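You operate a simulated robot arm through the tools that you are given. There is no shell and no other tool. Be economical: measure what you need, move in short steps, check, and stop when the job is done.

You are at the controls of a simulated robot arm. One attempt, no reset.

TASK
Pack the white ink bottle in the tall grey box and hang the board's yellow tag on the box.
Fine: lid back on; leave the board's white tag, the brown box's blue tag and the tub's tag. Set down upright: what you pick out.

Only the result counts: the job must be done as asked and must still hold three seconds after the hand-in. Knocking over, shifting, dropping, spilling or breaking anything else fails it. Lids that push on must go on centred and level and be pressed home; caps that screw on are set level and turned clockwise until they are tight.

THE ROBOT
A 6-joint arm with a two-finger gripper, fixed in place. Base frame: the origin is at the foot of the arm, x ahead of it, y to its left, z up; the work surface is at about z = 0.86. Lengths are in m, angles in rad, forces in N, time in s.
Its first joint turns from -2.897 to 2.897 rad. Payload 2.45 kg.
The TCP is the grasp point between the finger pads, 0.02 m short of the fingertips. In the tool frame z runs along the fingers and y along their closing line. Largest opening 0.14 m; the body of the gripper starts 0.168 m behind the TCP.
Orientation is that of the tool frame in the base frame, as [roll, pitch, yaw] about the fixed x, y, z axes, in that order (R = Rz(yaw) Ry(pitch) Rx(roll)). With the fingers straight down and closing along the base's y, the tool's x points along the base's -x, its y along +y and its z along -z.

THE INTERFACE
- The arm moves only by the tool send_rows. Its argument "series" is a list of rows, each a list of 3 entries, a list of its own where there are three numbers: the turn, a rotation vector about the tool's x, y, z in rad, then the shift along the tool's x, y, z in m, then the opening, from 0 (shut) to 1 (fully open). In form: [[[wx, wy, wz], [dx, dy, dz], jaw], ...]. A call has 1 to 8 rows; each row is the pose to reach, as a shift and turn from the pose commanded when the call began, along the tool's axes at that moment. Each row takes 0.2 s and may step no farther than 0.05 m and 0.15 rad from the row before; otherwise, or with a gripper value out of range, the whole call is refused. A pose out of reach is approached as far as the arm can. The call stops where the force on the tool passes 40 N (or 10 N more than at its start, if that is more) or the arm is blocked; 0.2 s more then pass. Each finger travels about 0.045 m/s and halts on what it meets, pressing with about 44 N; the grip force reading is that of the motor and also rises with nothing between the fingers. The clock runs only during rows and for 0.2 s after the last one: add rows that repeat a pose to give the fingers time. It gives the time, the measured TCP pose, the force on the tool (base axes), the opening and the grip force at its end, in the units of the frame above (readings bear some noise), with the torque about the TCP (base axes, N m) and any sound that the robot's microphone picked up.
- Cameras (640 x 400 px; columns grow to the right, rows downward): "scene" is fixed at [0.0474, 0.5055, 1.6122]; the picture's right is [-0.17, -0.99, 0.00], its down [-0.58, 0.10, -0.81] and it looks along [0.80, -0.14, -0.59] (base axes); focal length 356 px, centre (320, 200). "wrist" rides on the gripper at [0.078, 0.011, -0.209] in the tool frame; the picture's right is [-0.14, 0.99, 0.00], its down [-0.92, -0.13, -0.37] and it looks along [-0.37, -0.05, 0.93] (tool axes); focal length 280 px, centre (320, 200). There is no depth. A picture from a camera that has moved, and an enlarged one, comes with that camera's place and axes in the base frame and with its lens. The place of the scene camera against the robot may be out by one fixed shift of up to 0.025 m in any direction.
- camera(camera): a new picture of that camera. The clock stands still meanwhile.
- inspect(camera, box): a new picture of the part [left, top, right, bottom] of that camera's present view, enlarged. The clock stands still meanwhile.
- finish_job(): hands the job in; it is judged then, once.

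Go step by step. Nothing tells you positions but the pictures and the camera data: compare them with the known pose of the tool, close in by small moves and look again before you grip or let go. The budget is 120 turns and 84 pictures, counting those below and the enlarged ones. Unless the task says otherwise, let go and move clear before handing in, and close with one line.

The tools are called by a JSON object that holds its "api" and its "payload". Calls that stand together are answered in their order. send_rows: Moves the arm, as the interface text tells. Its arguments: {"type":"object","properties":{"series":{"type":"array","items":{"type":"array"}}},"required":["series"]} The other tools are called the same way: camera (camera) takes a picture; inspect (camera, box) takes an enlarged picture of a part of a camera's view; finish_job () hands the job in.

At the start:

```text
clock: 0.0
position: [0.8173, 0.0143, 1.1954]
ee_rot: [3.141, 0.0, 3.141]
contact_force: [-1.0, 0.2, 0.5]
ft_torque: [0.02, -0.02, -0.02]
opening: 0.1401
gripper_force: 0.0
```

scene: 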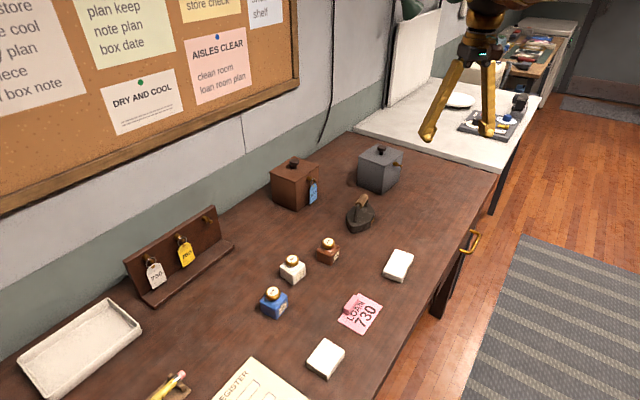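
wrist: 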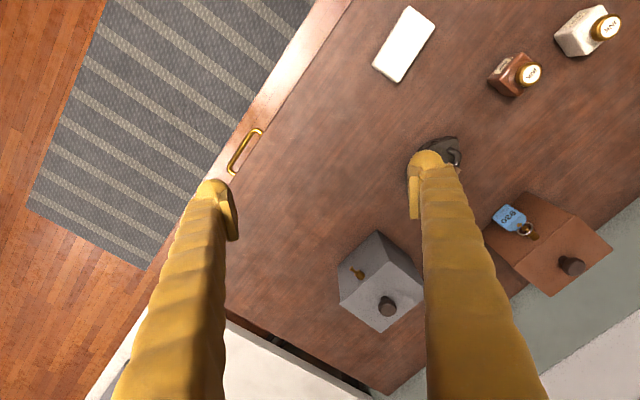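

I see a brown box, a grey box (both with knobbed lids), three ink bottles, an iron, and a rack with white and yellow tags. I'll look closer first.

{"api": "inspect", "payload": {"camera": "scene", "box": [240, 130, 440, 255]}}

{"api": "inspect", "payload": {"camera": "scene", "box": [110, 195, 270, 295]}}

{"api": "inspect", "payload": {"camera": "scene", "box": [230, 220, 430, 345]}}

{"api": "inspect", "payload": {"camera": "wrist", "box": [320, 180, 640, 380]}}

```text
3.20 times, centred on (340, 192) of scene
camera zoom: at [0.0474, 0.5055, 1.6122], right [-0.17, -0.99, 0.0], down [-0.58, 0.1, -0.81], along [0.8, -0.14, -0.59], focal length 1139 px, centre (256, 224)
```

zoom: 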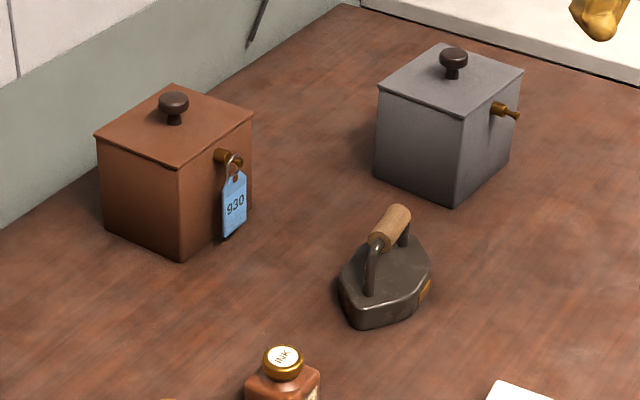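

```text
4.00 times, centred on (190, 245) of scene
camera zoom: at [0.0474, 0.5055, 1.6122], right [-0.17, -0.99, 0.0], down [-0.58, 0.1, -0.81], along [0.8, -0.14, -0.59], focal length 1424 px, centre (840, 20)
```

zoom: 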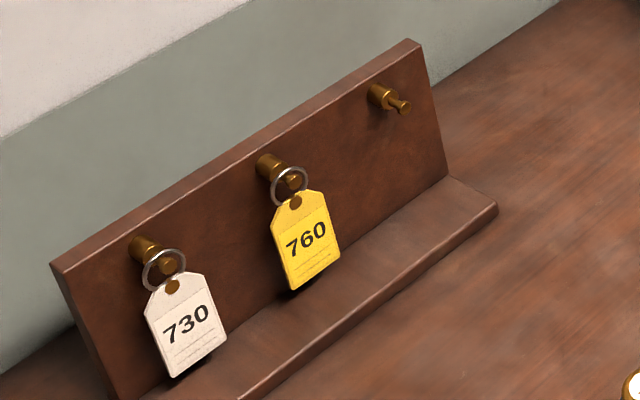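

```text
3.20 times, centred on (330, 282) of scene
camera zoom: at [0.0474, 0.5055, 1.6122], right [-0.17, -0.99, 0.0], down [-0.58, 0.1, -0.81], along [0.8, -0.14, -0.59], focal length 1139 px, centre (288, -64)
```

zoom: 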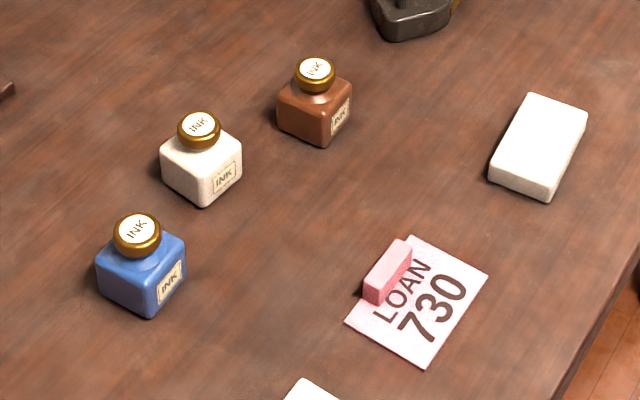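

```text
2.00 times, centred on (480, 280) of wrist
camera zoom: at [0.7402, 0.0246, 1.4055], right [0.14, 0.99, 0.0], down [0.92, -0.13, 0.37], along [0.37, -0.05, -0.93], focal length 561 px, centre (0, 40)
```

zoom: 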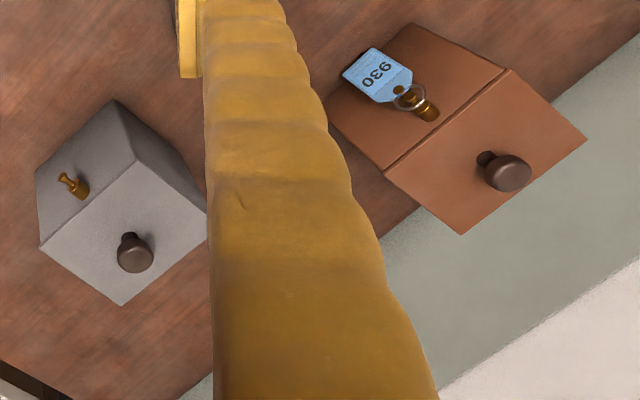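

The grey box's knob triangulates to about (1.12, 0.095, 1.00), beyond the straight-down reach. I'll test how far the arm goes, staying well above it.

{"api": "send_rows", "payload": {"series": [[[0, 0, 0], [-0.04, 0.01, 0], 1], [[0, 0, 0], [-0.08, 0.02, 0], 1], [[0, 0, 0], [-0.12, 0.03, 0], 1], [[0, 0, 0], [-0.16, 0.04, 0], 1], [[0, 0, 0], [-0.2, 0.05, 0], 1], [[0, 0, 0], [-0.24, 0.065, 0], 1], [[0, 0, 0], [-0.24, 0.065, 0], 1]]}}

{"api": "camera", "payload": {"camera": "wrist"}}

```text
clock: 1.6
position: [1.0604, 0.0781, 1.1944]
ee_rot: [-3.141, 0.001, -3.141]
contact_force: [0.1, 0.4, -0.9]
ft_torque: [-0.01, 0.01, -0.02]
opening: 0.1401
gripper_force: 0.1
```

```text
77 pictures are left
camera wrist: at [0.9828, 0.0885, 1.4044], right [0.14, 0.99, 0.0], down [0.92, -0.13, 0.37], along [0.37, -0.05, -0.93], focal length 280 px, centre (320, 200)
```

wrist: 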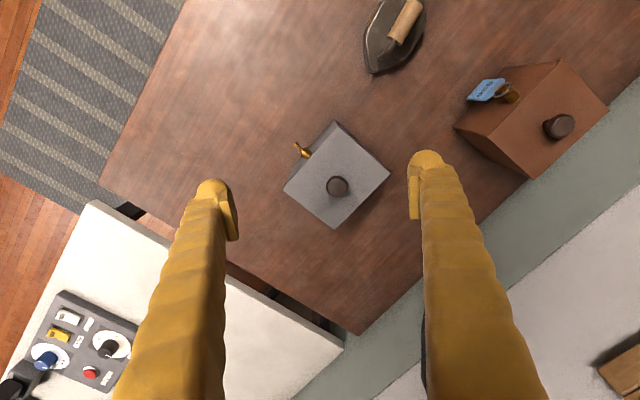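

The arm reaches x=1.06 pointing down, and the knob reads (1.125, 0.095). I'll move above it and look closer.

{"api": "send_rows", "payload": {"series": [[[0, 0, 0], [-0.035, 0.008, 0.03], 1], [[0, 0, 0], [-0.065, 0.016, 0.06], 1], [[0, 0, 0], [-0.065, 0.016, 0.1], 1], [[0, 0, 0], [-0.065, 0.016, 0.1], 1]]}}

{"api": "inspect", "payload": {"camera": "wrist", "box": [220, 60, 460, 210]}}

{"api": "camera", "payload": {"camera": "scene"}}

```text
clock: 2.6
position: [1.1245, 0.0955, 1.0934]
ee_rot: [-3.141, -0.002, 3.141]
contact_force: [0.1, 0.0, 0.0]
ft_torque: [0.01, 0.0, 0.01]
opening: 0.1399
gripper_force: 0.0
```

```text
2.67 times, centred on (340, 135) of wrist
camera zoom: at [1.047, 0.1069, 1.3027], right [0.14, 0.99, 0.0], down [0.92, -0.13, 0.37], along [0.37, -0.05, -0.93], focal length 748 px, centre (267, 373)
```

zoom: 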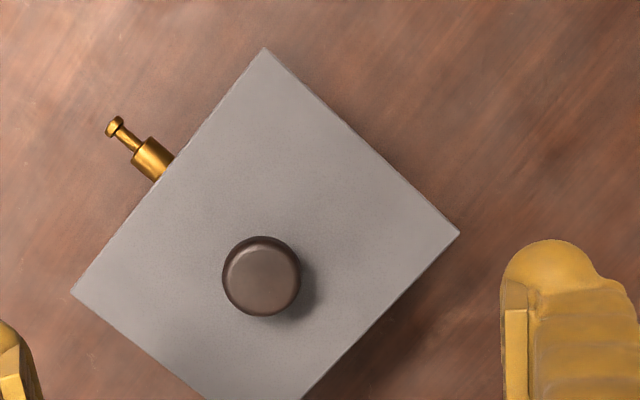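

```text
75 pictures are left
```

scene: 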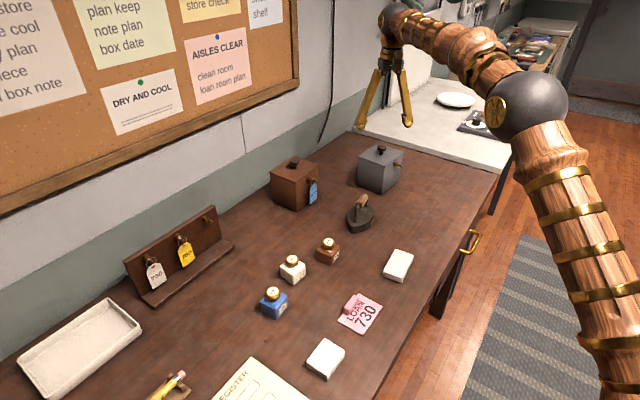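

The pose is right above the knob (lid top about z=0.980, knob top about 1.008). I'll descend and grip the knob.

{"api": "send_rows", "payload": {"series": [[[0, 0, 0], [0.001, 0, 0.04], 0.6], [[0, 0, 0], [0.001, 0, 0.07], 0.5], [[0, 0, 0], [0.001, 0, 0.087], 0.4], [[0, 0, 0], [0.001, 0, 0.087], 0.4]]}}

{"api": "camera", "payload": {"camera": "wrist"}}

{"api": "inspect", "payload": {"camera": "scene", "box": [320, 110, 440, 200]}}

```text
clock: 3.6
position: [1.1206, 0.095, 1.0077]
ee_rot: [3.141, 0.001, -3.141]
contact_force: [-0.4, 0.1, 0.5]
ft_torque: [-0.01, 0.0, 0.0]
opening: 0.0556
gripper_force: 0.1
```

```text
74 pictures are left
camera wrist: at [1.0432, 0.1065, 1.218], right [0.14, 0.99, 0.0], down [0.92, -0.13, 0.37], along [0.37, -0.05, -0.93], focal length 280 px, centre (320, 200)
```

wrist: 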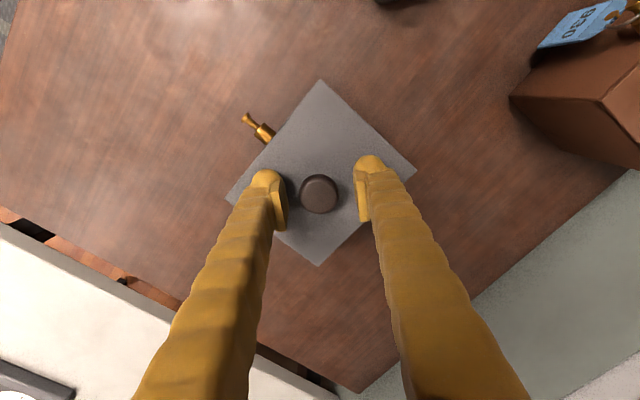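

```text
4.44 times, centred on (380, 155) of scene
camera zoom: at [0.0474, 0.5055, 1.6122], right [-0.17, -0.99, 0.0], down [-0.58, 0.1, -0.81], along [0.8, -0.14, -0.59], focal length 1582 px, centre (53, 400)
```

zoom: 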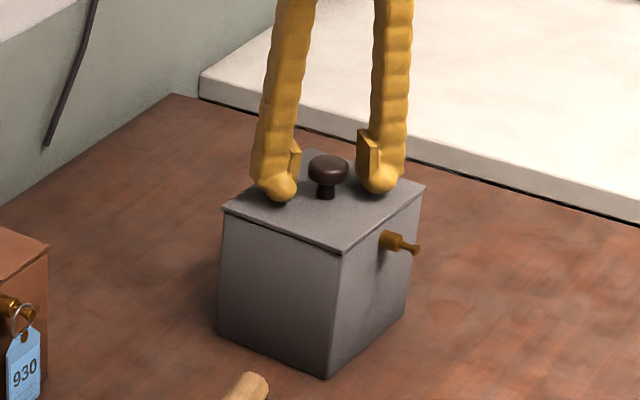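

The fingers straddle the knob. I'll close and lift a little.

{"api": "send_rows", "payload": {"series": [[[0, 0, 0], [-0.002, 0, 0.004], 0.3], [[0, 0, 0], [-0.002, 0, 0.004], 0], [[0, 0, 0], [-0.002, 0, 0.004], 0], [[0, 0, 0], [-0.002, 0, 0.004], 0], [[0, 0, 0], [-0.002, 0, 0.004], 0]]}}

{"api": "send_rows", "payload": {"series": [[[0, 0, 0], [0, 0, -0.005], 0], [[0, 0, 0], [0, 0, -0.015], 0], [[0, 0, 0], [0, 0, -0.03], 0], [[0, 0, 0], [0, 0, -0.06], 0], [[0, 0, 0], [0, 0, -0.06], 0]]}}

{"api": "camera", "payload": {"camera": "scene"}}

```text
clock: 4.8
position: [1.1225, 0.0944, 1.0041]
ee_rot: [3.141, 0.001, -3.141]
contact_force: [0.0, 0.0, -1.0]
ft_torque: [0.03, 0.03, 0.01]
opening: 0.027
gripper_force: 43.8
heard: snap
```

```text
clock: 6.0
position: [1.128, 0.0936, 1.0662]
ee_rot: [-3.141, -0.002, -3.142]
contact_force: [-0.5, 0.4, -0.6]
ft_torque: [0.06, 0.01, -0.01]
opening: 0.0292
gripper_force: 43.9
```

```text
72 pictures are left
```

scene: 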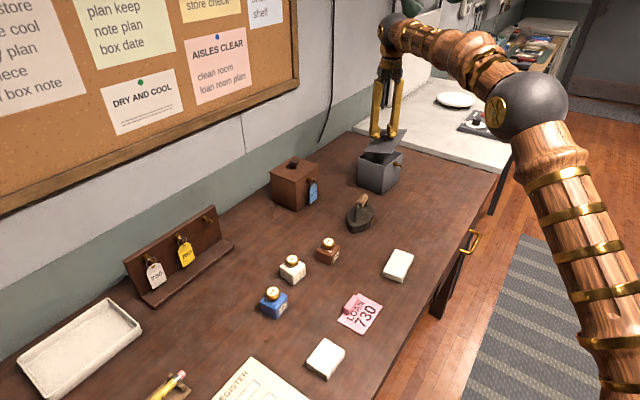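

The lid is off but may be tilted in the grip. I'll check it.

{"api": "inspect", "payload": {"camera": "scene", "box": [330, 90, 450, 200]}}

{"api": "camera", "payload": {"camera": "wrist"}}

```text
3.64 times, centred on (390, 145) of scene
camera zoom: at [0.0474, 0.5055, 1.6122], right [-0.17, -0.99, 0.0], down [-0.58, 0.1, -0.81], along [0.8, -0.14, -0.59], focal length 1294 px, centre (66, 400)
```

zoom: 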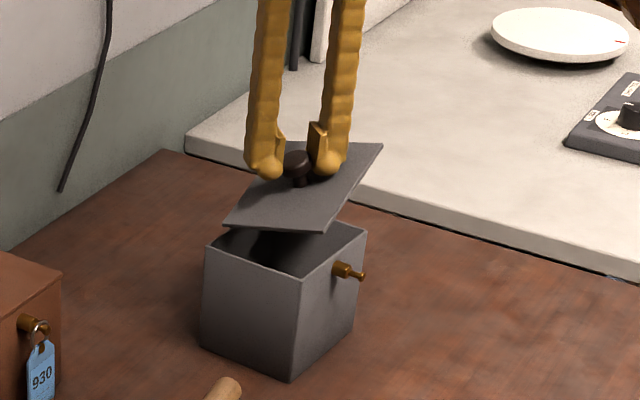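

```text
70 pictures are left
camera wrist: at [1.0499, 0.1048, 1.2752], right [0.14, 0.99, 0.0], down [0.92, -0.13, 0.37], along [0.37, -0.05, -0.93], focal length 280 px, centre (320, 200)
```

wrist: 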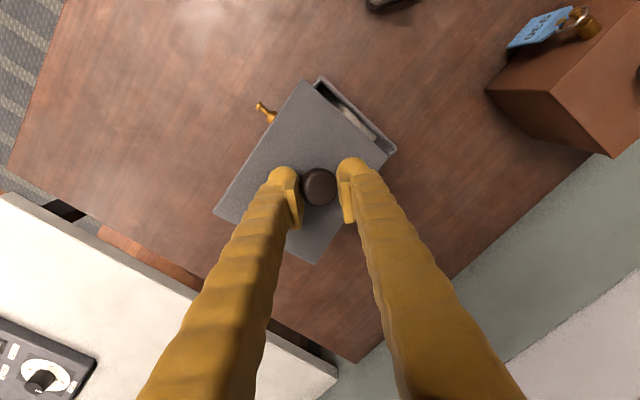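

The lid swivelled in the grip about the closing line; setting it on the table will flatten it. I'll carry it to the free spot at about (0.93, 0.02).

{"api": "send_rows", "payload": {"series": [[[0, 0, 0], [0, 0, -0.035], 0], [[0, 0, 0], [0.035, -0.013, -0.04], 0], [[0, 0, 0], [0.075, -0.028, -0.04], 0], [[0, 0, 0], [0.115, -0.043, -0.04], 0], [[0, 0, 0], [0.155, -0.058, -0.02], 0], [[0, 0, 0], [0.195, -0.073, 0.01], 0], [[0, 0, 0], [0.198, -0.074, 0.05], 0], [[0, 0, 0], [0.198, -0.074, 0.09], 0]]}}

{"api": "inspect", "payload": {"camera": "scene", "box": [320, 120, 480, 250]}}

{"api": "camera", "payload": {"camera": "wrist"}}

```text
refused: row 6 steps farther than a row can; nothing moved
```

```text
3.08 times, centred on (400, 185) of scene
camera zoom: at [0.0474, 0.5055, 1.6122], right [-0.17, -0.99, 0.0], down [-0.58, 0.1, -0.81], along [0.8, -0.14, -0.59], focal length 1095 px, centre (74, 246)
```

zoom: 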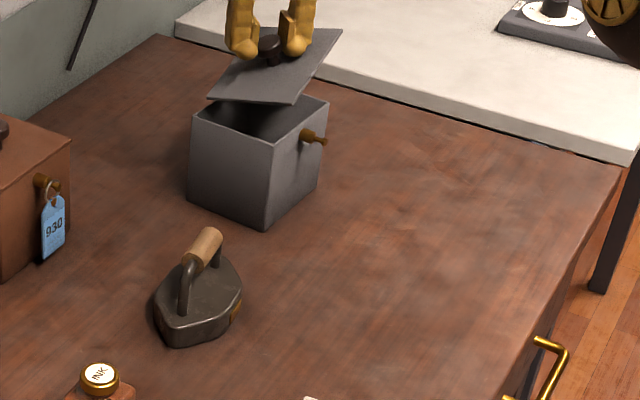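

```text
68 pictures are left
camera wrist: at [1.0499, 0.1048, 1.2752], right [0.14, 0.99, 0.0], down [0.92, -0.13, 0.37], along [0.37, -0.05, -0.93], focal length 280 px, centre (320, 200)
```

wrist: 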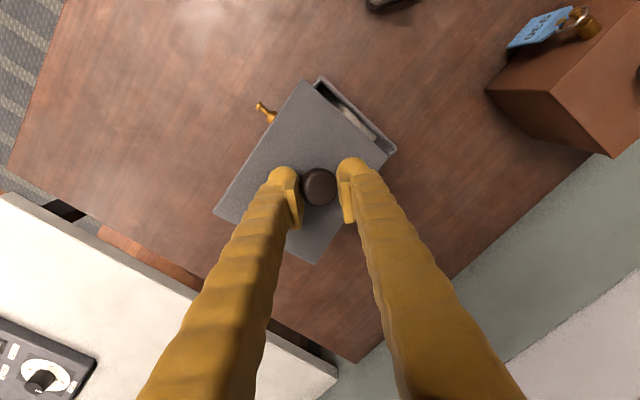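

A step was too long; I'll resend it with smaller ones.

{"api": "send_rows", "payload": {"series": [[[0, 0, 0], [0, 0, -0.035], 0], [[0, 0, 0], [0.035, -0.013, -0.04], 0], [[0, 0, 0], [0.075, -0.028, -0.04], 0], [[0, 0, 0], [0.115, -0.043, -0.04], 0], [[0, 0, 0], [0.155, -0.058, -0.025], 0], [[0, 0, 0], [0.19, -0.071, -0.005], 0], [[0, 0, 0], [0.198, -0.074, 0.035], 0], [[0, 0, 0], [0.198, -0.074, 0.08], 0]]}}

{"api": "inspect", "payload": {"camera": "scene", "box": [320, 120, 480, 250]}}

{"api": "camera", "payload": {"camera": "wrist"}}

```text
clock: 7.8
position: [0.9199, 0.0199, 0.9876]
ee_rot: [3.141, 0.001, 3.141]
contact_force: [-0.4, -0.3, -0.4]
ft_torque: [0.02, -0.02, 0.01]
opening: 0.0291
gripper_force: 44.4
```

```text
3.08 times, centred on (400, 185) of scene
camera zoom: at [0.0474, 0.5055, 1.6122], right [-0.17, -0.99, 0.0], down [-0.58, 0.1, -0.81], along [0.8, -0.14, -0.59], focal length 1095 px, centre (74, 246)
```

zoom: 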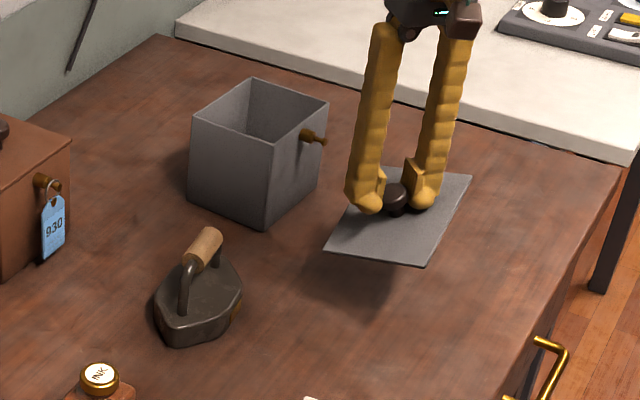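

```text
66 pictures are left
camera wrist: at [0.8446, 0.0308, 1.1976], right [0.14, 0.99, 0.0], down [0.92, -0.13, 0.37], along [0.37, -0.05, -0.93], focal length 280 px, centre (320, 200)
```

wrist: 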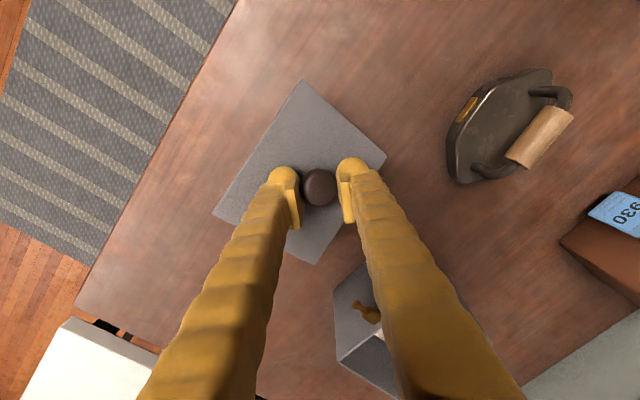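

The spot is clear. I'll lower slowly until the lid lies flat.

{"api": "send_rows", "payload": {"series": [[[0, 0, 0], [0, 0, 0.04], 0], [[0, 0, 0], [0, 0, 0.065], 0], [[0, 0, 0], [0, 0, 0.075], 0], [[0, 0, 0], [0, 0, 0.083], 0], [[0, 0, 0], [0, 0, 0.09], 0], [[0, 0, 0], [0, 0, 0.096], 0], [[0, 0, 0], [0, 0, 0.096], 0]]}}

{"api": "inspect", "payload": {"camera": "scene", "box": [360, 150, 480, 250]}}

```text
clock: 9.2
position: [0.9242, 0.0212, 0.8971]
ee_rot: [-3.141, 0.004, -3.141]
contact_force: [-1.1, -1.3, 7.0]
ft_torque: [0.2, -0.04, 0.05]
opening: 0.0278
gripper_force: 44.4
stopped in row 6: the force on the tool passed its limit at 50 N (the readings are from after the stop); the commanded pose is now the measured one
```

```text
4.00 times, centred on (420, 200) of scene
camera zoom: at [0.0474, 0.5055, 1.6122], right [-0.17, -0.99, 0.0], down [-0.58, 0.1, -0.81], along [0.8, -0.14, -0.59], focal length 1424 px, centre (-80, 200)
```

zoom: 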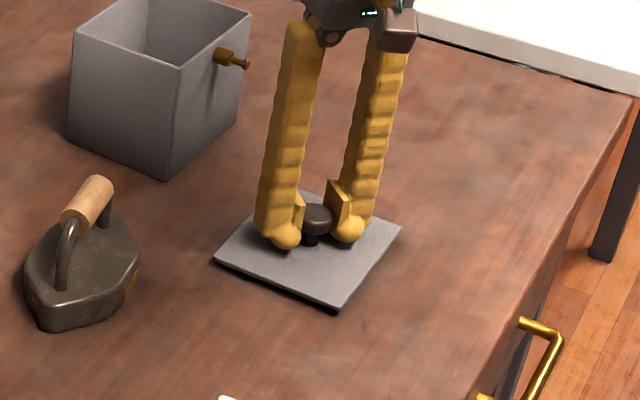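

The lid lies flat. I'll open and rise, then look into the box.

{"api": "send_rows", "payload": {"series": [[[0, 0, 0], [0, 0, 0], 0.4], [[0, 0, 0], [0, 0, 0], 0.5], [[0, 0, 0], [0, 0, 0], 0.5], [[0, 0, 0], [0, 0, -0.04], 0.5], [[0, 0, 0], [0, 0, -0.09], 0.5], [[0, 0, 0], [0, 0, -0.14], 0.5], [[0, 0, 0], [0, 0, -0.19], 0.5], [[0, 0, 0], [-0.04, 0.02, -0.21], 0.5]]}}

{"api": "send_rows", "payload": {"series": [[[0, 0, 0], [-0.04, 0.01, 0], 0.5], [[0, 0, 0], [-0.08, 0.02, 0], 0.5], [[0, 0, 0], [-0.11, 0.03, 0], 0.5], [[0, 0, 0], [-0.14, 0.04, 0], 0.5]]}}

{"api": "camera", "payload": {"camera": "wrist"}}

{"api": "inspect", "payload": {"camera": "scene", "box": [340, 130, 500, 240]}}

```text
clock: 10.9
position: [0.9628, 0.0432, 1.1055]
ee_rot: [-3.14, 0.004, -3.141]
contact_force: [0.2, 0.0, 0.5]
ft_torque: [0.02, -0.01, -0.03]
opening: 0.0699
gripper_force: 0.0
```

```text
clock: 11.9
position: [1.104, 0.0818, 1.1101]
ee_rot: [3.141, 0.005, 3.141]
contact_force: [0.2, 0.3, 1.2]
ft_torque: [0.02, -0.06, 0.02]
opening: 0.07
gripper_force: 0.1
```

```text
64 pictures are left
camera wrist: at [1.0257, 0.0936, 1.3192], right [0.14, 0.99, 0.0], down [0.92, -0.13, 0.37], along [0.37, -0.05, -0.93], focal length 280 px, centre (320, 200)
```

wrist: 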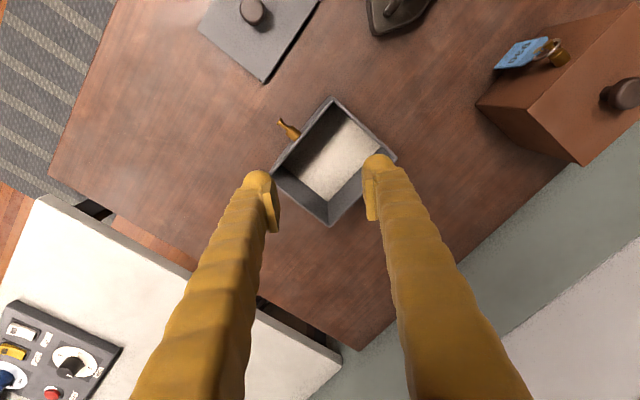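

```text
3.64 times, centred on (420, 185) of scene
camera zoom: at [0.0474, 0.5055, 1.6122], right [-0.17, -0.99, 0.0], down [-0.58, 0.1, -0.81], along [0.8, -0.14, -0.59], focal length 1294 px, centre (-44, 254)
```

zoom: 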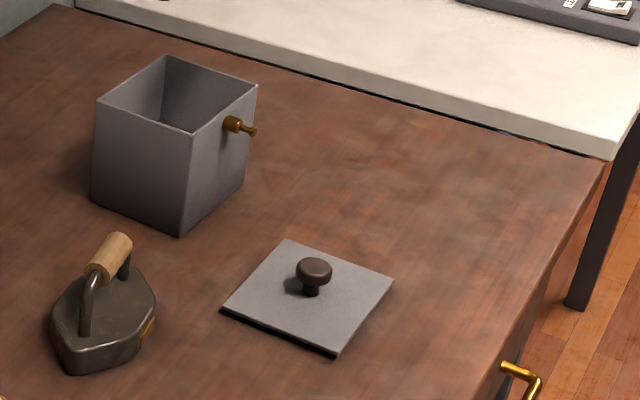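

The box has something whitish in its bottom. I'll enlarge it.

{"api": "inspect", "payload": {"camera": "wrist", "box": [262, 90, 402, 235]}}

```text
2.76 times, centred on (332, 162) of wrist
camera zoom: at [1.0257, 0.0936, 1.3192], right [0.14, 0.99, 0.0], down [0.92, -0.13, 0.37], along [0.37, -0.05, -0.93], focal length 774 px, centre (287, 303)
```

zoom: 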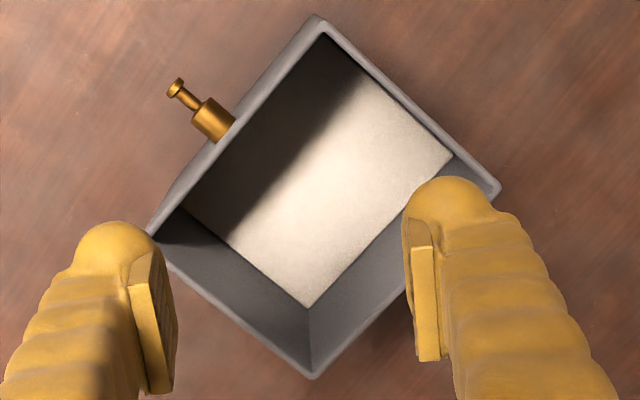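

The box is empty with a pale pad at floor level (z about 0.88), so there's room. Next, the white bottle near (0.69, 0.47).

{"api": "send_rows", "payload": {"series": [[[0, 0, 0], [0.035, 0.02, -0.025], 0.5], [[0, 0, 0], [0.07, 0.05, -0.045], 0.5], [[0, 0, 0], [0.105, 0.08, -0.045], 0.5], [[0, 0, 0], [0.14, 0.11, -0.045], 0.6], [[0, 0, 0], [0.175, 0.14, -0.045], 0.6], [[0, 0, 0], [0.21, 0.17, -0.045], 0.6], [[0, 0, 0], [0.245, 0.2, -0.045], 0.7], [[0, 0, 0], [0.28, 0.23, -0.045], 0.7]]}}

{"api": "send_rows", "payload": {"series": [[[0, 0, 0], [0.035, 0.03, 0], 0.7], [[0, 0, 0], [0.07, 0.06, 0], 0.7], [[0, 0, 0], [0.105, 0.09, 0.02], 0.7], [[0, 0, 0], [0.135, 0.13, 0.02], 0.7], [[0, 0, 0], [0.135, 0.13, 0.02], 0.7]]}}

{"api": "camera", "payload": {"camera": "wrist"}}

```text
refused: row 2 steps farther than a row can; nothing moved
```

```text
refused: row 3 steps farther than a row can; nothing moved
```

```text
61 pictures are left
camera wrist: at [1.0257, 0.0936, 1.3192], right [0.14, 0.99, 0.0], down [0.92, -0.13, 0.37], along [0.37, -0.05, -0.93], focal length 280 px, centre (320, 200)
```

wrist: 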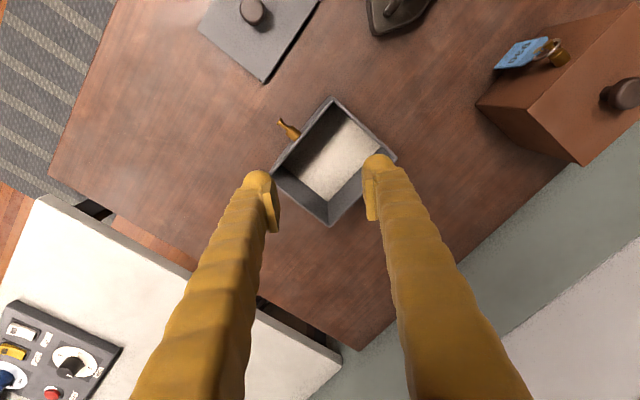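

My steps were a bit too long; I'll resend them shorter.

{"api": "send_rows", "payload": {"series": [[[0, 0, 0], [0.0, 0.0, -0.045], 0.5], [[0, 0, 0], [0.036, 0.03, -0.05], 0.5], [[0, 0, 0], [0.072, 0.06, -0.05], 0.5], [[0, 0, 0], [0.108, 0.09, -0.05], 0.6], [[0, 0, 0], [0.144, 0.12, -0.05], 0.6], [[0, 0, 0], [0.18, 0.15, -0.05], 0.6], [[0, 0, 0], [0.216, 0.18, -0.05], 0.7], [[0, 0, 0], [0.252, 0.21, -0.05], 0.7]]}}

{"api": "send_rows", "payload": {"series": [[[0, 0, 0], [0.036, 0.03, 0], 0.7], [[0, 0, 0], [0.072, 0.06, 0], 0.7], [[0, 0, 0], [0.108, 0.09, 0], 0.7], [[0, 0, 0], [0.144, 0.12, 0], 0.7], [[0, 0, 0], [0.155, 0.16, 0.02], 0.7], [[0, 0, 0], [0.155, 0.16, 0.02], 0.7]]}}

{"api": "camera", "payload": {"camera": "wrist"}}

```text
clock: 13.8
position: [0.8536, 0.2921, 1.1543]
ee_rot: [3.14, 0.004, -3.141]
contact_force: [-0.3, -0.2, 0.3]
ft_torque: [0.0, -0.01, 0.0]
opening: 0.0983
gripper_force: 0.2
```

```text
clock: 15.2
position: [0.6989, 0.4518, 1.134]
ee_rot: [3.141, 0.002, 3.14]
contact_force: [-0.9, 0.4, 0.3]
ft_torque: [-0.03, 0.01, -0.01]
opening: 0.0981
gripper_force: 0.0
```

```text
60 pictures are left
camera wrist: at [0.6209, 0.4635, 1.3438], right [0.14, 0.99, 0.0], down [0.92, -0.13, 0.37], along [0.37, -0.05, -0.93], focal length 280 px, centre (320, 200)
```

wrist: 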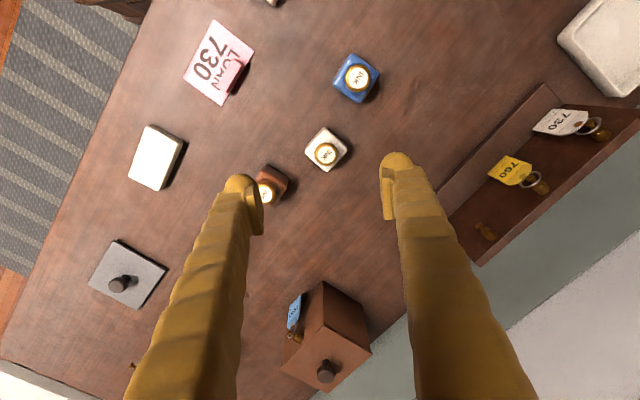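

The white bottle's cap is near (0.712, 0.459). I'll enlarge to get the bottle's orientation and size.

{"api": "inspect", "payload": {"camera": "wrist", "box": [245, 50, 405, 210]}}

{"api": "inspect", "payload": {"camera": "scene", "box": [255, 225, 345, 325]}}

```text
2.50 times, centred on (325, 130) of wrist
camera zoom: at [0.6209, 0.4635, 1.3438], right [0.14, 0.99, 0.0], down [0.92, -0.13, 0.37], along [0.37, -0.05, -0.93], focal length 701 px, centre (308, 375)
```

zoom: 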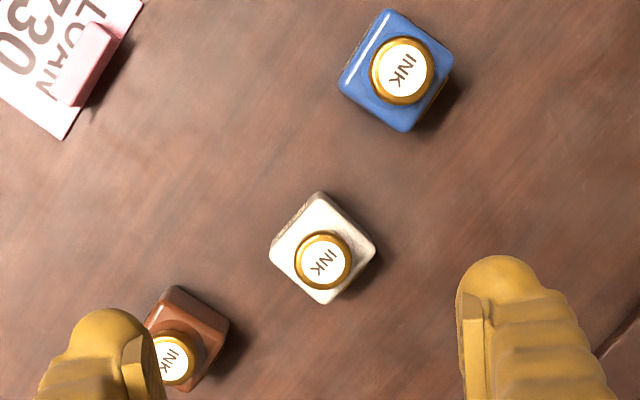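

```text
4.00 times, centred on (300, 275) of scene
camera zoom: at [0.0474, 0.5055, 1.6122], right [-0.17, -0.99, 0.0], down [-0.58, 0.1, -0.81], along [0.8, -0.14, -0.59], focal length 1424 px, centre (400, -100)
```

zoom: 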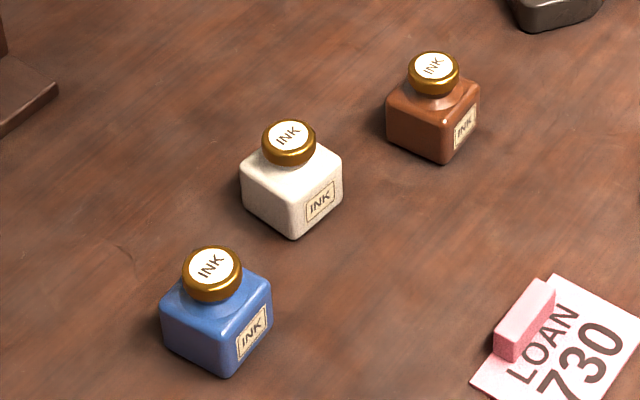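

The bottle (about 0.05 square, edges at roughly 41°) is at (0.714, 0.460). I'll turn the gripper to match its sides, which also matches the box, and come lower above it.

{"api": "send_rows", "payload": {"series": [[[0, 0, -0.144], [-0.005, 0.002, 0.01], 0.65], [[0, 0, -0.288], [-0.01, 0.004, 0.03], 0.6], [[0, 0, -0.432], [-0.015, 0.008, 0.05], 0.58], [[0, 0, -0.576], [-0.015, 0.008, 0.07], 0.58], [[0, 0, -0.72], [-0.015, 0.008, 0.1], 0.58], [[0, 0, -0.72], [-0.015, 0.008, 0.1], 0.58]]}}

{"api": "camera", "payload": {"camera": "wrist"}}

{"api": "inspect", "payload": {"camera": "scene", "box": [235, 180, 375, 320]}}

```text
clock: 16.6
position: [0.7113, 0.4597, 1.0353]
ee_rot: [-3.137, 0.001, -2.422]
contact_force: [0.0, 0.6, -0.9]
ft_torque: [0.0, 0.03, -0.01]
opening: 0.0814
gripper_force: 0.1
```

```text
57 pictures are left
camera wrist: at [0.6455, 0.4165, 1.2449], right [-0.55, 0.83, 0.0], down [0.77, 0.51, 0.37], along [0.31, 0.2, -0.93], focal length 280 px, centre (320, 200)
```

wrist: 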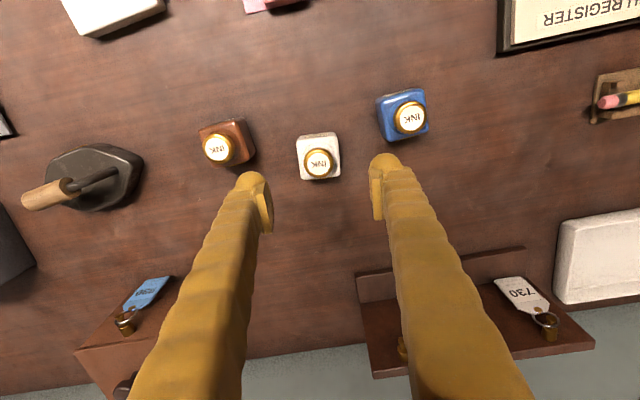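

```text
2.86 times, centred on (305, 250) of scene
camera zoom: at [0.0474, 0.5055, 1.6122], right [-0.17, -0.99, 0.0], down [-0.58, 0.1, -0.81], along [0.8, -0.14, -0.59], focal length 1017 px, centre (363, 57)
```

zoom: 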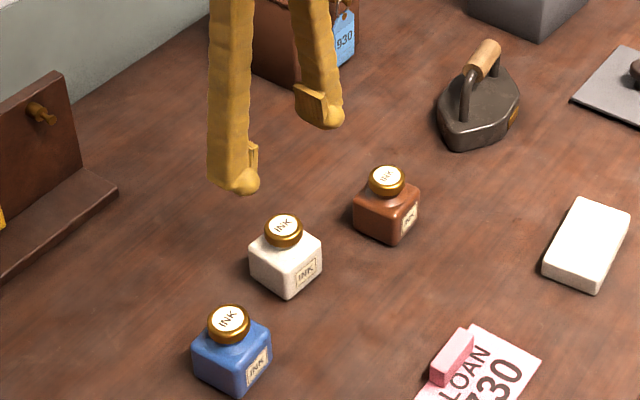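

The gripper is aligned with the bottle; its neighbours clear the fingers. I'll descend to the body.

{"api": "send_rows", "payload": {"series": [[[0, 0, 0], [-0.002, -0.0025, 0.04], 0.58], [[0, 0, 0], [-0.002, -0.0025, 0.08], 0.58], [[0, 0, 0], [-0.002, -0.0025, 0.12], 0.58], [[0, 0, 0], [-0.002, -0.0025, 0.146], 0.58], [[0, 0, 0], [-0.002, -0.0025, 0.146], 0.58]]}}

{"api": "inspect", "payload": {"camera": "wrist", "box": [200, 60, 440, 260]}}

{"api": "inspect", "payload": {"camera": "scene", "box": [235, 210, 345, 320]}}

```text
clock: 17.8
position: [0.717, 0.4581, 0.8874]
ee_rot: [-3.138, 0.001, -2.422]
contact_force: [0.2, 0.4, -0.9]
ft_torque: [-0.03, 0.03, -0.03]
opening: 0.0812
gripper_force: 0.1
```

```text
2.00 times, centred on (320, 160) of wrist
camera zoom: at [0.6515, 0.4153, 1.098], right [-0.55, 0.84, 0.0], down [0.78, 0.51, 0.37], along [0.31, 0.2, -0.93], focal length 561 px, centre (320, 280)
```

zoom: 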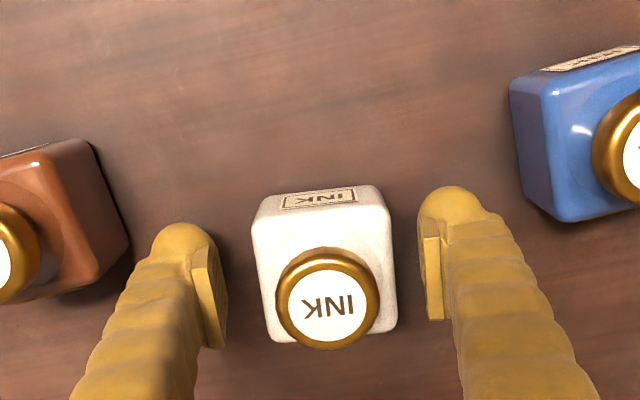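

```text
3.64 times, centred on (290, 265) of scene
camera zoom: at [0.0474, 0.5055, 1.6122], right [-0.17, -0.99, 0.0], down [-0.58, 0.1, -0.81], along [0.8, -0.14, -0.59], focal length 1294 px, centre (429, -36)
```

zoom: 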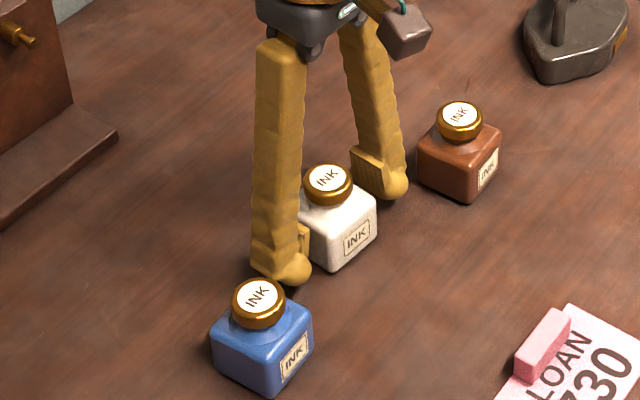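

The bottle is centred between the fingers. I'll close and lift.

{"api": "send_rows", "payload": {"series": [[[0, 0, 0], [0.002, 0.0025, 0], 0.4], [[0, 0, 0], [0.002, 0.0025, 0], 0.2], [[0, 0, 0], [0.002, 0.0025, 0], 0.2], [[0, 0, 0], [0.002, 0.0025, 0], 0.2], [[0, 0, 0], [0.002, 0.0025, 0], 0.2]]}}

{"api": "send_rows", "payload": {"series": [[[0, 0, 0], [0, 0, -0.01], 0.2], [[0, 0, 0], [0, 0, -0.04], 0.2], [[0, 0, 0], [0, 0, -0.08], 0.2], [[0, 0, 0], [0, 0, -0.12], 0.2], [[0, 0, 0], [0, 0, -0.16], 0.2], [[0, 0, 0], [0, 0, -0.2], 0.2], [[0, 0, 0], [0, 0, -0.22], 0.2]]}}

{"api": "camera", "payload": {"camera": "wrist"}}

{"api": "camera", "payload": {"camera": "scene"}}

```text
clock: 18.9
position: [0.7131, 0.4576, 0.8885]
ee_rot: [-3.137, 0.002, -2.423]
contact_force: [0.0, 0.3, -0.1]
ft_torque: [0.02, -0.01, 0.0]
opening: 0.051
gripper_force: 44.0
```

```text
clock: 20.6
position: [0.7123, 0.4608, 1.1082]
ee_rot: [-3.14, 0.001, -2.422]
contact_force: [0.7, -0.2, 0.0]
ft_torque: [0.0, -0.01, 0.0]
opening: 0.0512
gripper_force: 44.3
```

```text
53 pictures are left
camera wrist: at [0.6463, 0.4177, 1.3179], right [-0.55, 0.84, 0.0], down [0.78, 0.51, 0.37], along [0.31, 0.2, -0.93], focal length 280 px, centre (320, 200)
```

wrist: 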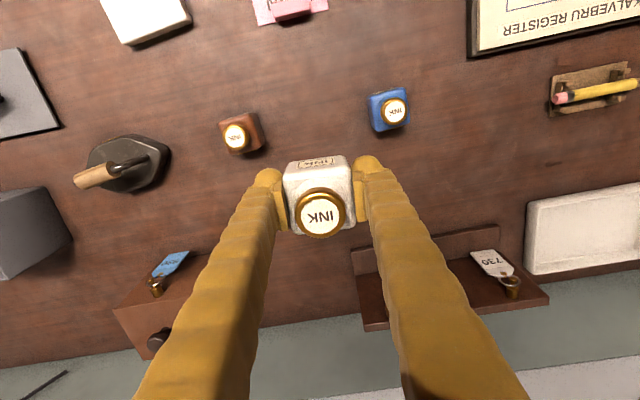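

```text
52 pictures are left
```

scene: 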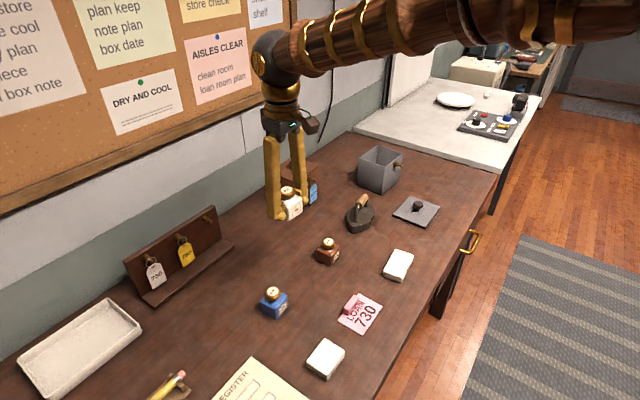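

The bottle is held level. I'll carry it over to the box centre (1.125, 0.095) at this height.

{"api": "send_rows", "payload": {"series": [[[0, 0, 0], [-0.005, -0.04, -0.02], 0.2], [[0, 0, 0], [-0.011, -0.086, -0.02], 0.2], [[0, 0, 0], [-0.017, -0.132, -0.02], 0.2], [[0, 0, 0], [-0.023, -0.178, -0.02], 0.2], [[0, 0, 0], [-0.029, -0.224, -0.02], 0.2], [[0, 0, 0], [-0.035, -0.27, -0.02], 0.2], [[0, 0, 0], [-0.041, -0.316, -0.02], 0.2], [[0, 0, 0], [-0.047, -0.362, -0.02], 0.2]]}}

{"api": "send_rows", "payload": {"series": [[[0, 0, 0], [-0.006, -0.046, 0], 0.2], [[0, 0, 0], [-0.012, -0.092, 0], 0.2], [[0, 0, 0], [-0.018, -0.138, 0], 0.2], [[0, 0, 0], [-0.0224, -0.185, 0], 0.2], [[0, 0, 0], [-0.0224, -0.185, 0], 0.2]]}}

{"api": "camera", "payload": {"camera": "wrist"}}

{"api": "inspect", "payload": {"camera": "scene", "box": [320, 90, 460, 210]}}

```text
clock: 22.4
position: [0.9859, 0.22, 1.1298]
ee_rot: [-3.139, 0.003, -2.421]
contact_force: [-0.5, 0.4, 0.1]
ft_torque: [-0.01, 0.0, -0.03]
opening: 0.0511
gripper_force: 43.8
```

```text
clock: 23.6
position: [1.1251, 0.0952, 1.1292]
ee_rot: [-3.14, 0.002, -2.423]
contact_force: [0.1, 0.3, -1.4]
ft_torque: [-0.03, -0.02, -0.01]
opening: 0.0512
gripper_force: 44.0
```

```text
51 pictures are left
camera wrist: at [1.0595, 0.0518, 1.3395], right [-0.55, 0.84, 0.0], down [0.78, 0.51, 0.37], along [0.31, 0.2, -0.93], focal length 280 px, centre (320, 200)
```

wrist: 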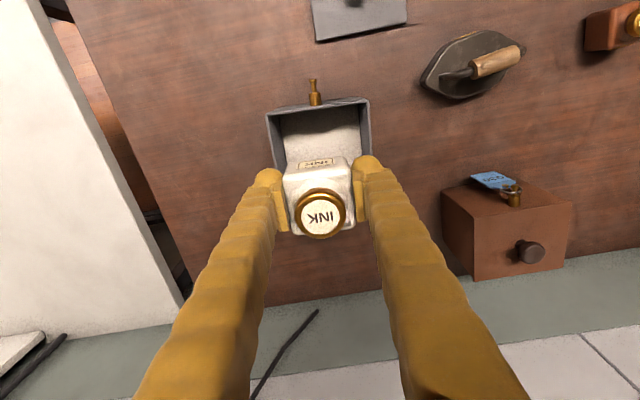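

```text
3.33 times, centred on (390, 150) of scene
camera zoom: at [0.0474, 0.5055, 1.6122], right [-0.17, -0.99, 0.0], down [-0.58, 0.1, -0.81], along [0.8, -0.14, -0.59], focal length 1187 px, centre (87, 367)
```

zoom: 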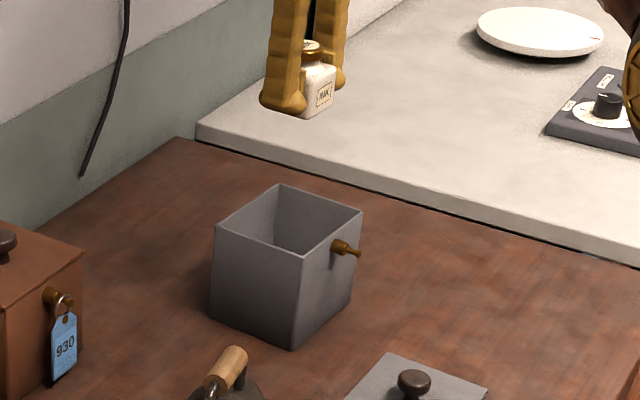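

Bottle is centred over the box and aligned. Descending.

{"api": "send_rows", "payload": {"series": [[[0, 0, 0], [0.001, 0.001, 0.045], 0.2], [[0, 0, 0], [0.001, 0.001, 0.09], 0.2], [[0, 0, 0], [0.001, 0.001, 0.13], 0.2], [[0, 0, 0], [0.001, 0.001, 0.165], 0.2], [[0, 0, 0], [0.001, 0.001, 0.19], 0.2], [[0, 0, 0], [0.001, 0.001, 0.204], 0.2], [[0, 0, 0], [0.001, 0.001, 0.204], 0.2]]}}

{"api": "inspect", "payload": {"camera": "wrist", "box": [200, 60, 440, 260]}}

```text
clock: 25.1
position: [1.1236, 0.0955, 0.9266]
ee_rot: [-3.138, 0.007, -2.424]
contact_force: [-5.7, -0.4, 26.0]
ft_torque: [0.1, 0.36, -0.01]
opening: 0.0508
gripper_force: 44.1
```

```text
2.00 times, centred on (320, 160) of wrist
camera zoom: at [1.0578, 0.0511, 1.1374], right [-0.55, 0.84, 0.0], down [0.77, 0.51, 0.37], along [0.31, 0.2, -0.93], focal length 561 px, centre (320, 280)
```

zoom: 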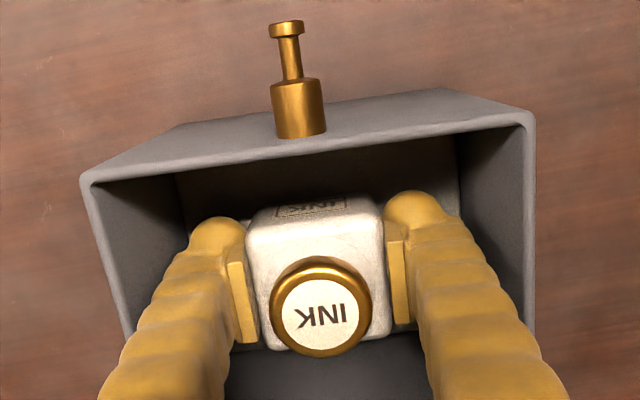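

The bottle has touched the padded floor with 26 N. I'll relax slightly, open a little and rise straight out.

{"api": "send_rows", "payload": {"series": [[[0, 0, 0], [0, 0, -0.001], 0.2], [[0, 0, 0], [0, 0, -0.001], 0.45], [[0, 0, 0], [0, 0, -0.001], 0.5], [[0, 0, 0], [0, 0, -0.001], 0.5], [[0, 0, 0], [0, 0, -0.03], 0.5], [[0, 0, 0], [0, 0, -0.07], 0.5], [[0, 0, 0], [0, 0, -0.12], 0.5], [[0, 0, 0], [0, 0, -0.16], 0.5]]}}

{"api": "camera", "payload": {"camera": "wrist"}}

{"api": "inspect", "payload": {"camera": "scene", "box": [340, 120, 460, 220]}}

```text
clock: 26.9
position: [1.1256, 0.095, 1.0848]
ee_rot: [-3.141, 0.0, -2.423]
contact_force: [0.2, 0.6, -1.2]
ft_torque: [0.02, 0.01, 0.0]
opening: 0.0699
gripper_force: 0.1
```

```text
48 pictures are left
camera wrist: at [1.0597, 0.0516, 1.2951], right [-0.55, 0.84, 0.0], down [0.78, 0.51, 0.37], along [0.31, 0.2, -0.93], focal length 280 px, centre (320, 200)
```

wrist: 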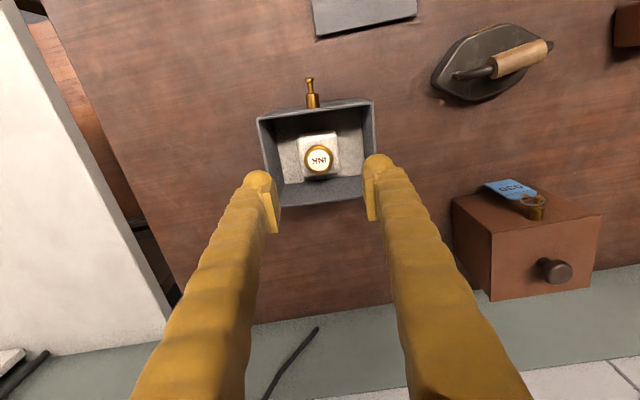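

```text
4.00 times, centred on (400, 170) of scene
camera zoom: at [0.0474, 0.5055, 1.6122], right [-0.17, -0.99, 0.0], down [-0.58, 0.1, -0.81], along [0.8, -0.14, -0.59], focal length 1424 px, centre (0, 320)
```

zoom: 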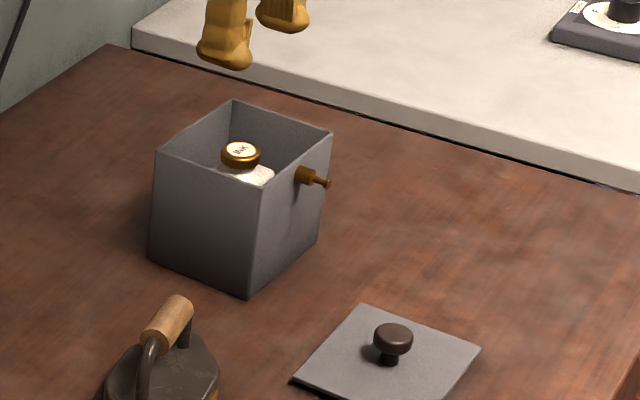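

The bottle stands upright below the rim. Now I'll go above the lid.

{"api": "send_rows", "payload": {"series": [[[0, 0, 0], [0.02, 0.008, -0.02], 0.5], [[0, 0, 0], [0.06, 0.023, -0.02], 0.5], [[0, 0, 0], [0.1, 0.038, -0.02], 0.5], [[0, 0, 0], [0.14, 0.054, -0.02], 0.5], [[0, 0, 0], [0.18, 0.07, -0.01], 0.5], [[0, 0, 0], [0.2, 0.077, 0.02], 0.5], [[0, 0, 0], [0.2, 0.077, 0.06], 0.5], [[0, 0, 0], [0.2, 0.077, 0.06], 0.5]]}}

{"api": "camera", "payload": {"camera": "wrist"}}

```text
clock: 28.8
position: [0.9281, 0.0201, 1.0245]
ee_rot: [-3.138, 0.001, -2.422]
contact_force: [0.7, -0.1, -1.1]
ft_torque: [-0.01, -0.03, 0.03]
opening: 0.0699
gripper_force: 0.1
```

```text
46 pictures are left
camera wrist: at [0.8613, -0.0229, 1.2342], right [-0.55, 0.84, 0.0], down [0.78, 0.51, 0.37], along [0.31, 0.2, -0.93], focal length 280 px, centre (320, 200)
```

wrist: 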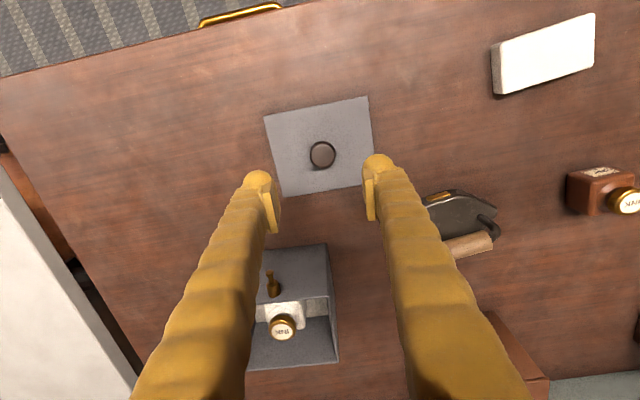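

The lid is centred at (0.922, 0.019), turned about 2° from the gripper. I'll enlarge for accuracy before gripping.

{"api": "inspect", "payload": {"camera": "wrist", "box": [240, 80, 400, 210]}}

```text
3.08 times, centred on (320, 145) of wrist
camera zoom: at [0.8613, -0.0229, 1.2342], right [-0.55, 0.84, 0.0], down [0.78, 0.51, 0.37], along [0.31, 0.2, -0.93], focal length 863 px, centre (320, 369)
```

zoom: 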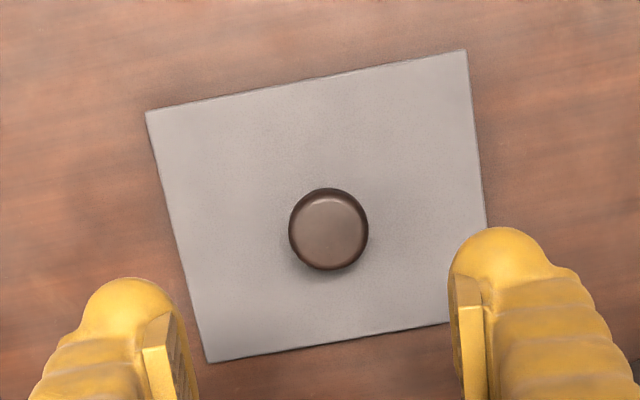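

Lid yaw is about 43.6°. I'll rotate to match, descend over the knob and check.

{"api": "send_rows", "payload": {"series": [[[0, 0, -0.042], [0.005, 0.003, 0.04], 0.42], [[0, 0, -0.042], [0.005, 0.003, 0.08], 0.42], [[0, 0, -0.042], [0.005, 0.003, 0.11], 0.42], [[0, 0, -0.042], [0.005, 0.003, 0.127], 0.42], [[0, 0, -0.042], [0.005, 0.003, 0.127], 0.42]]}}

{"api": "inspect", "payload": {"camera": "wrist", "box": [220, 100, 420, 260]}}

{"api": "inspect", "payload": {"camera": "scene", "box": [370, 160, 460, 240]}}

```text
clock: 29.9
position: [0.9212, 0.0197, 0.8995]
ee_rot: [-3.138, 0.003, -2.378]
contact_force: [-0.2, 0.3, -0.3]
ft_torque: [0.03, 0.0, 0.0]
opening: 0.0587
gripper_force: 0.2
```

```text
2.50 times, centred on (320, 180) of wrist
camera zoom: at [0.857, -0.0268, 1.1093], right [-0.58, 0.81, 0.0], down [0.75, 0.54, 0.37], along [0.3, 0.21, -0.93], focal length 701 px, centre (320, 250)
```

zoom: 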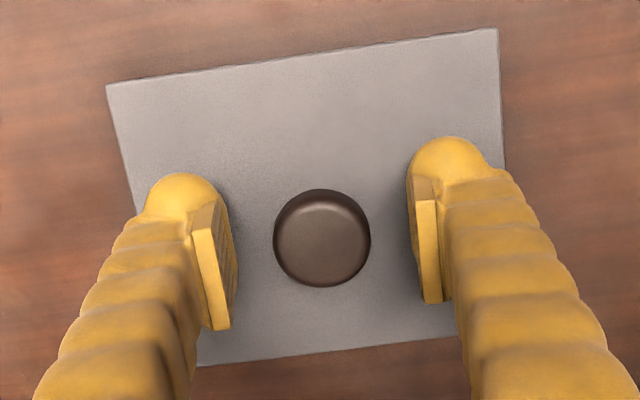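

```text
5.00 times, centred on (415, 200) of scene
camera zoom: at [0.0474, 0.5055, 1.6122], right [-0.17, -0.99, 0.0], down [-0.58, 0.1, -0.81], along [0.8, -0.14, -0.59], focal length 1780 px, centre (-155, 200)
```

zoom: 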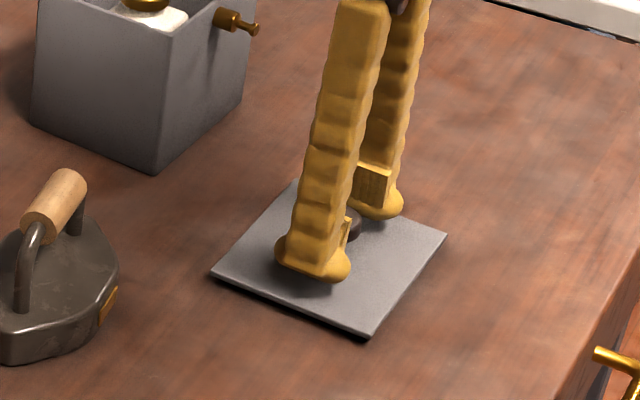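

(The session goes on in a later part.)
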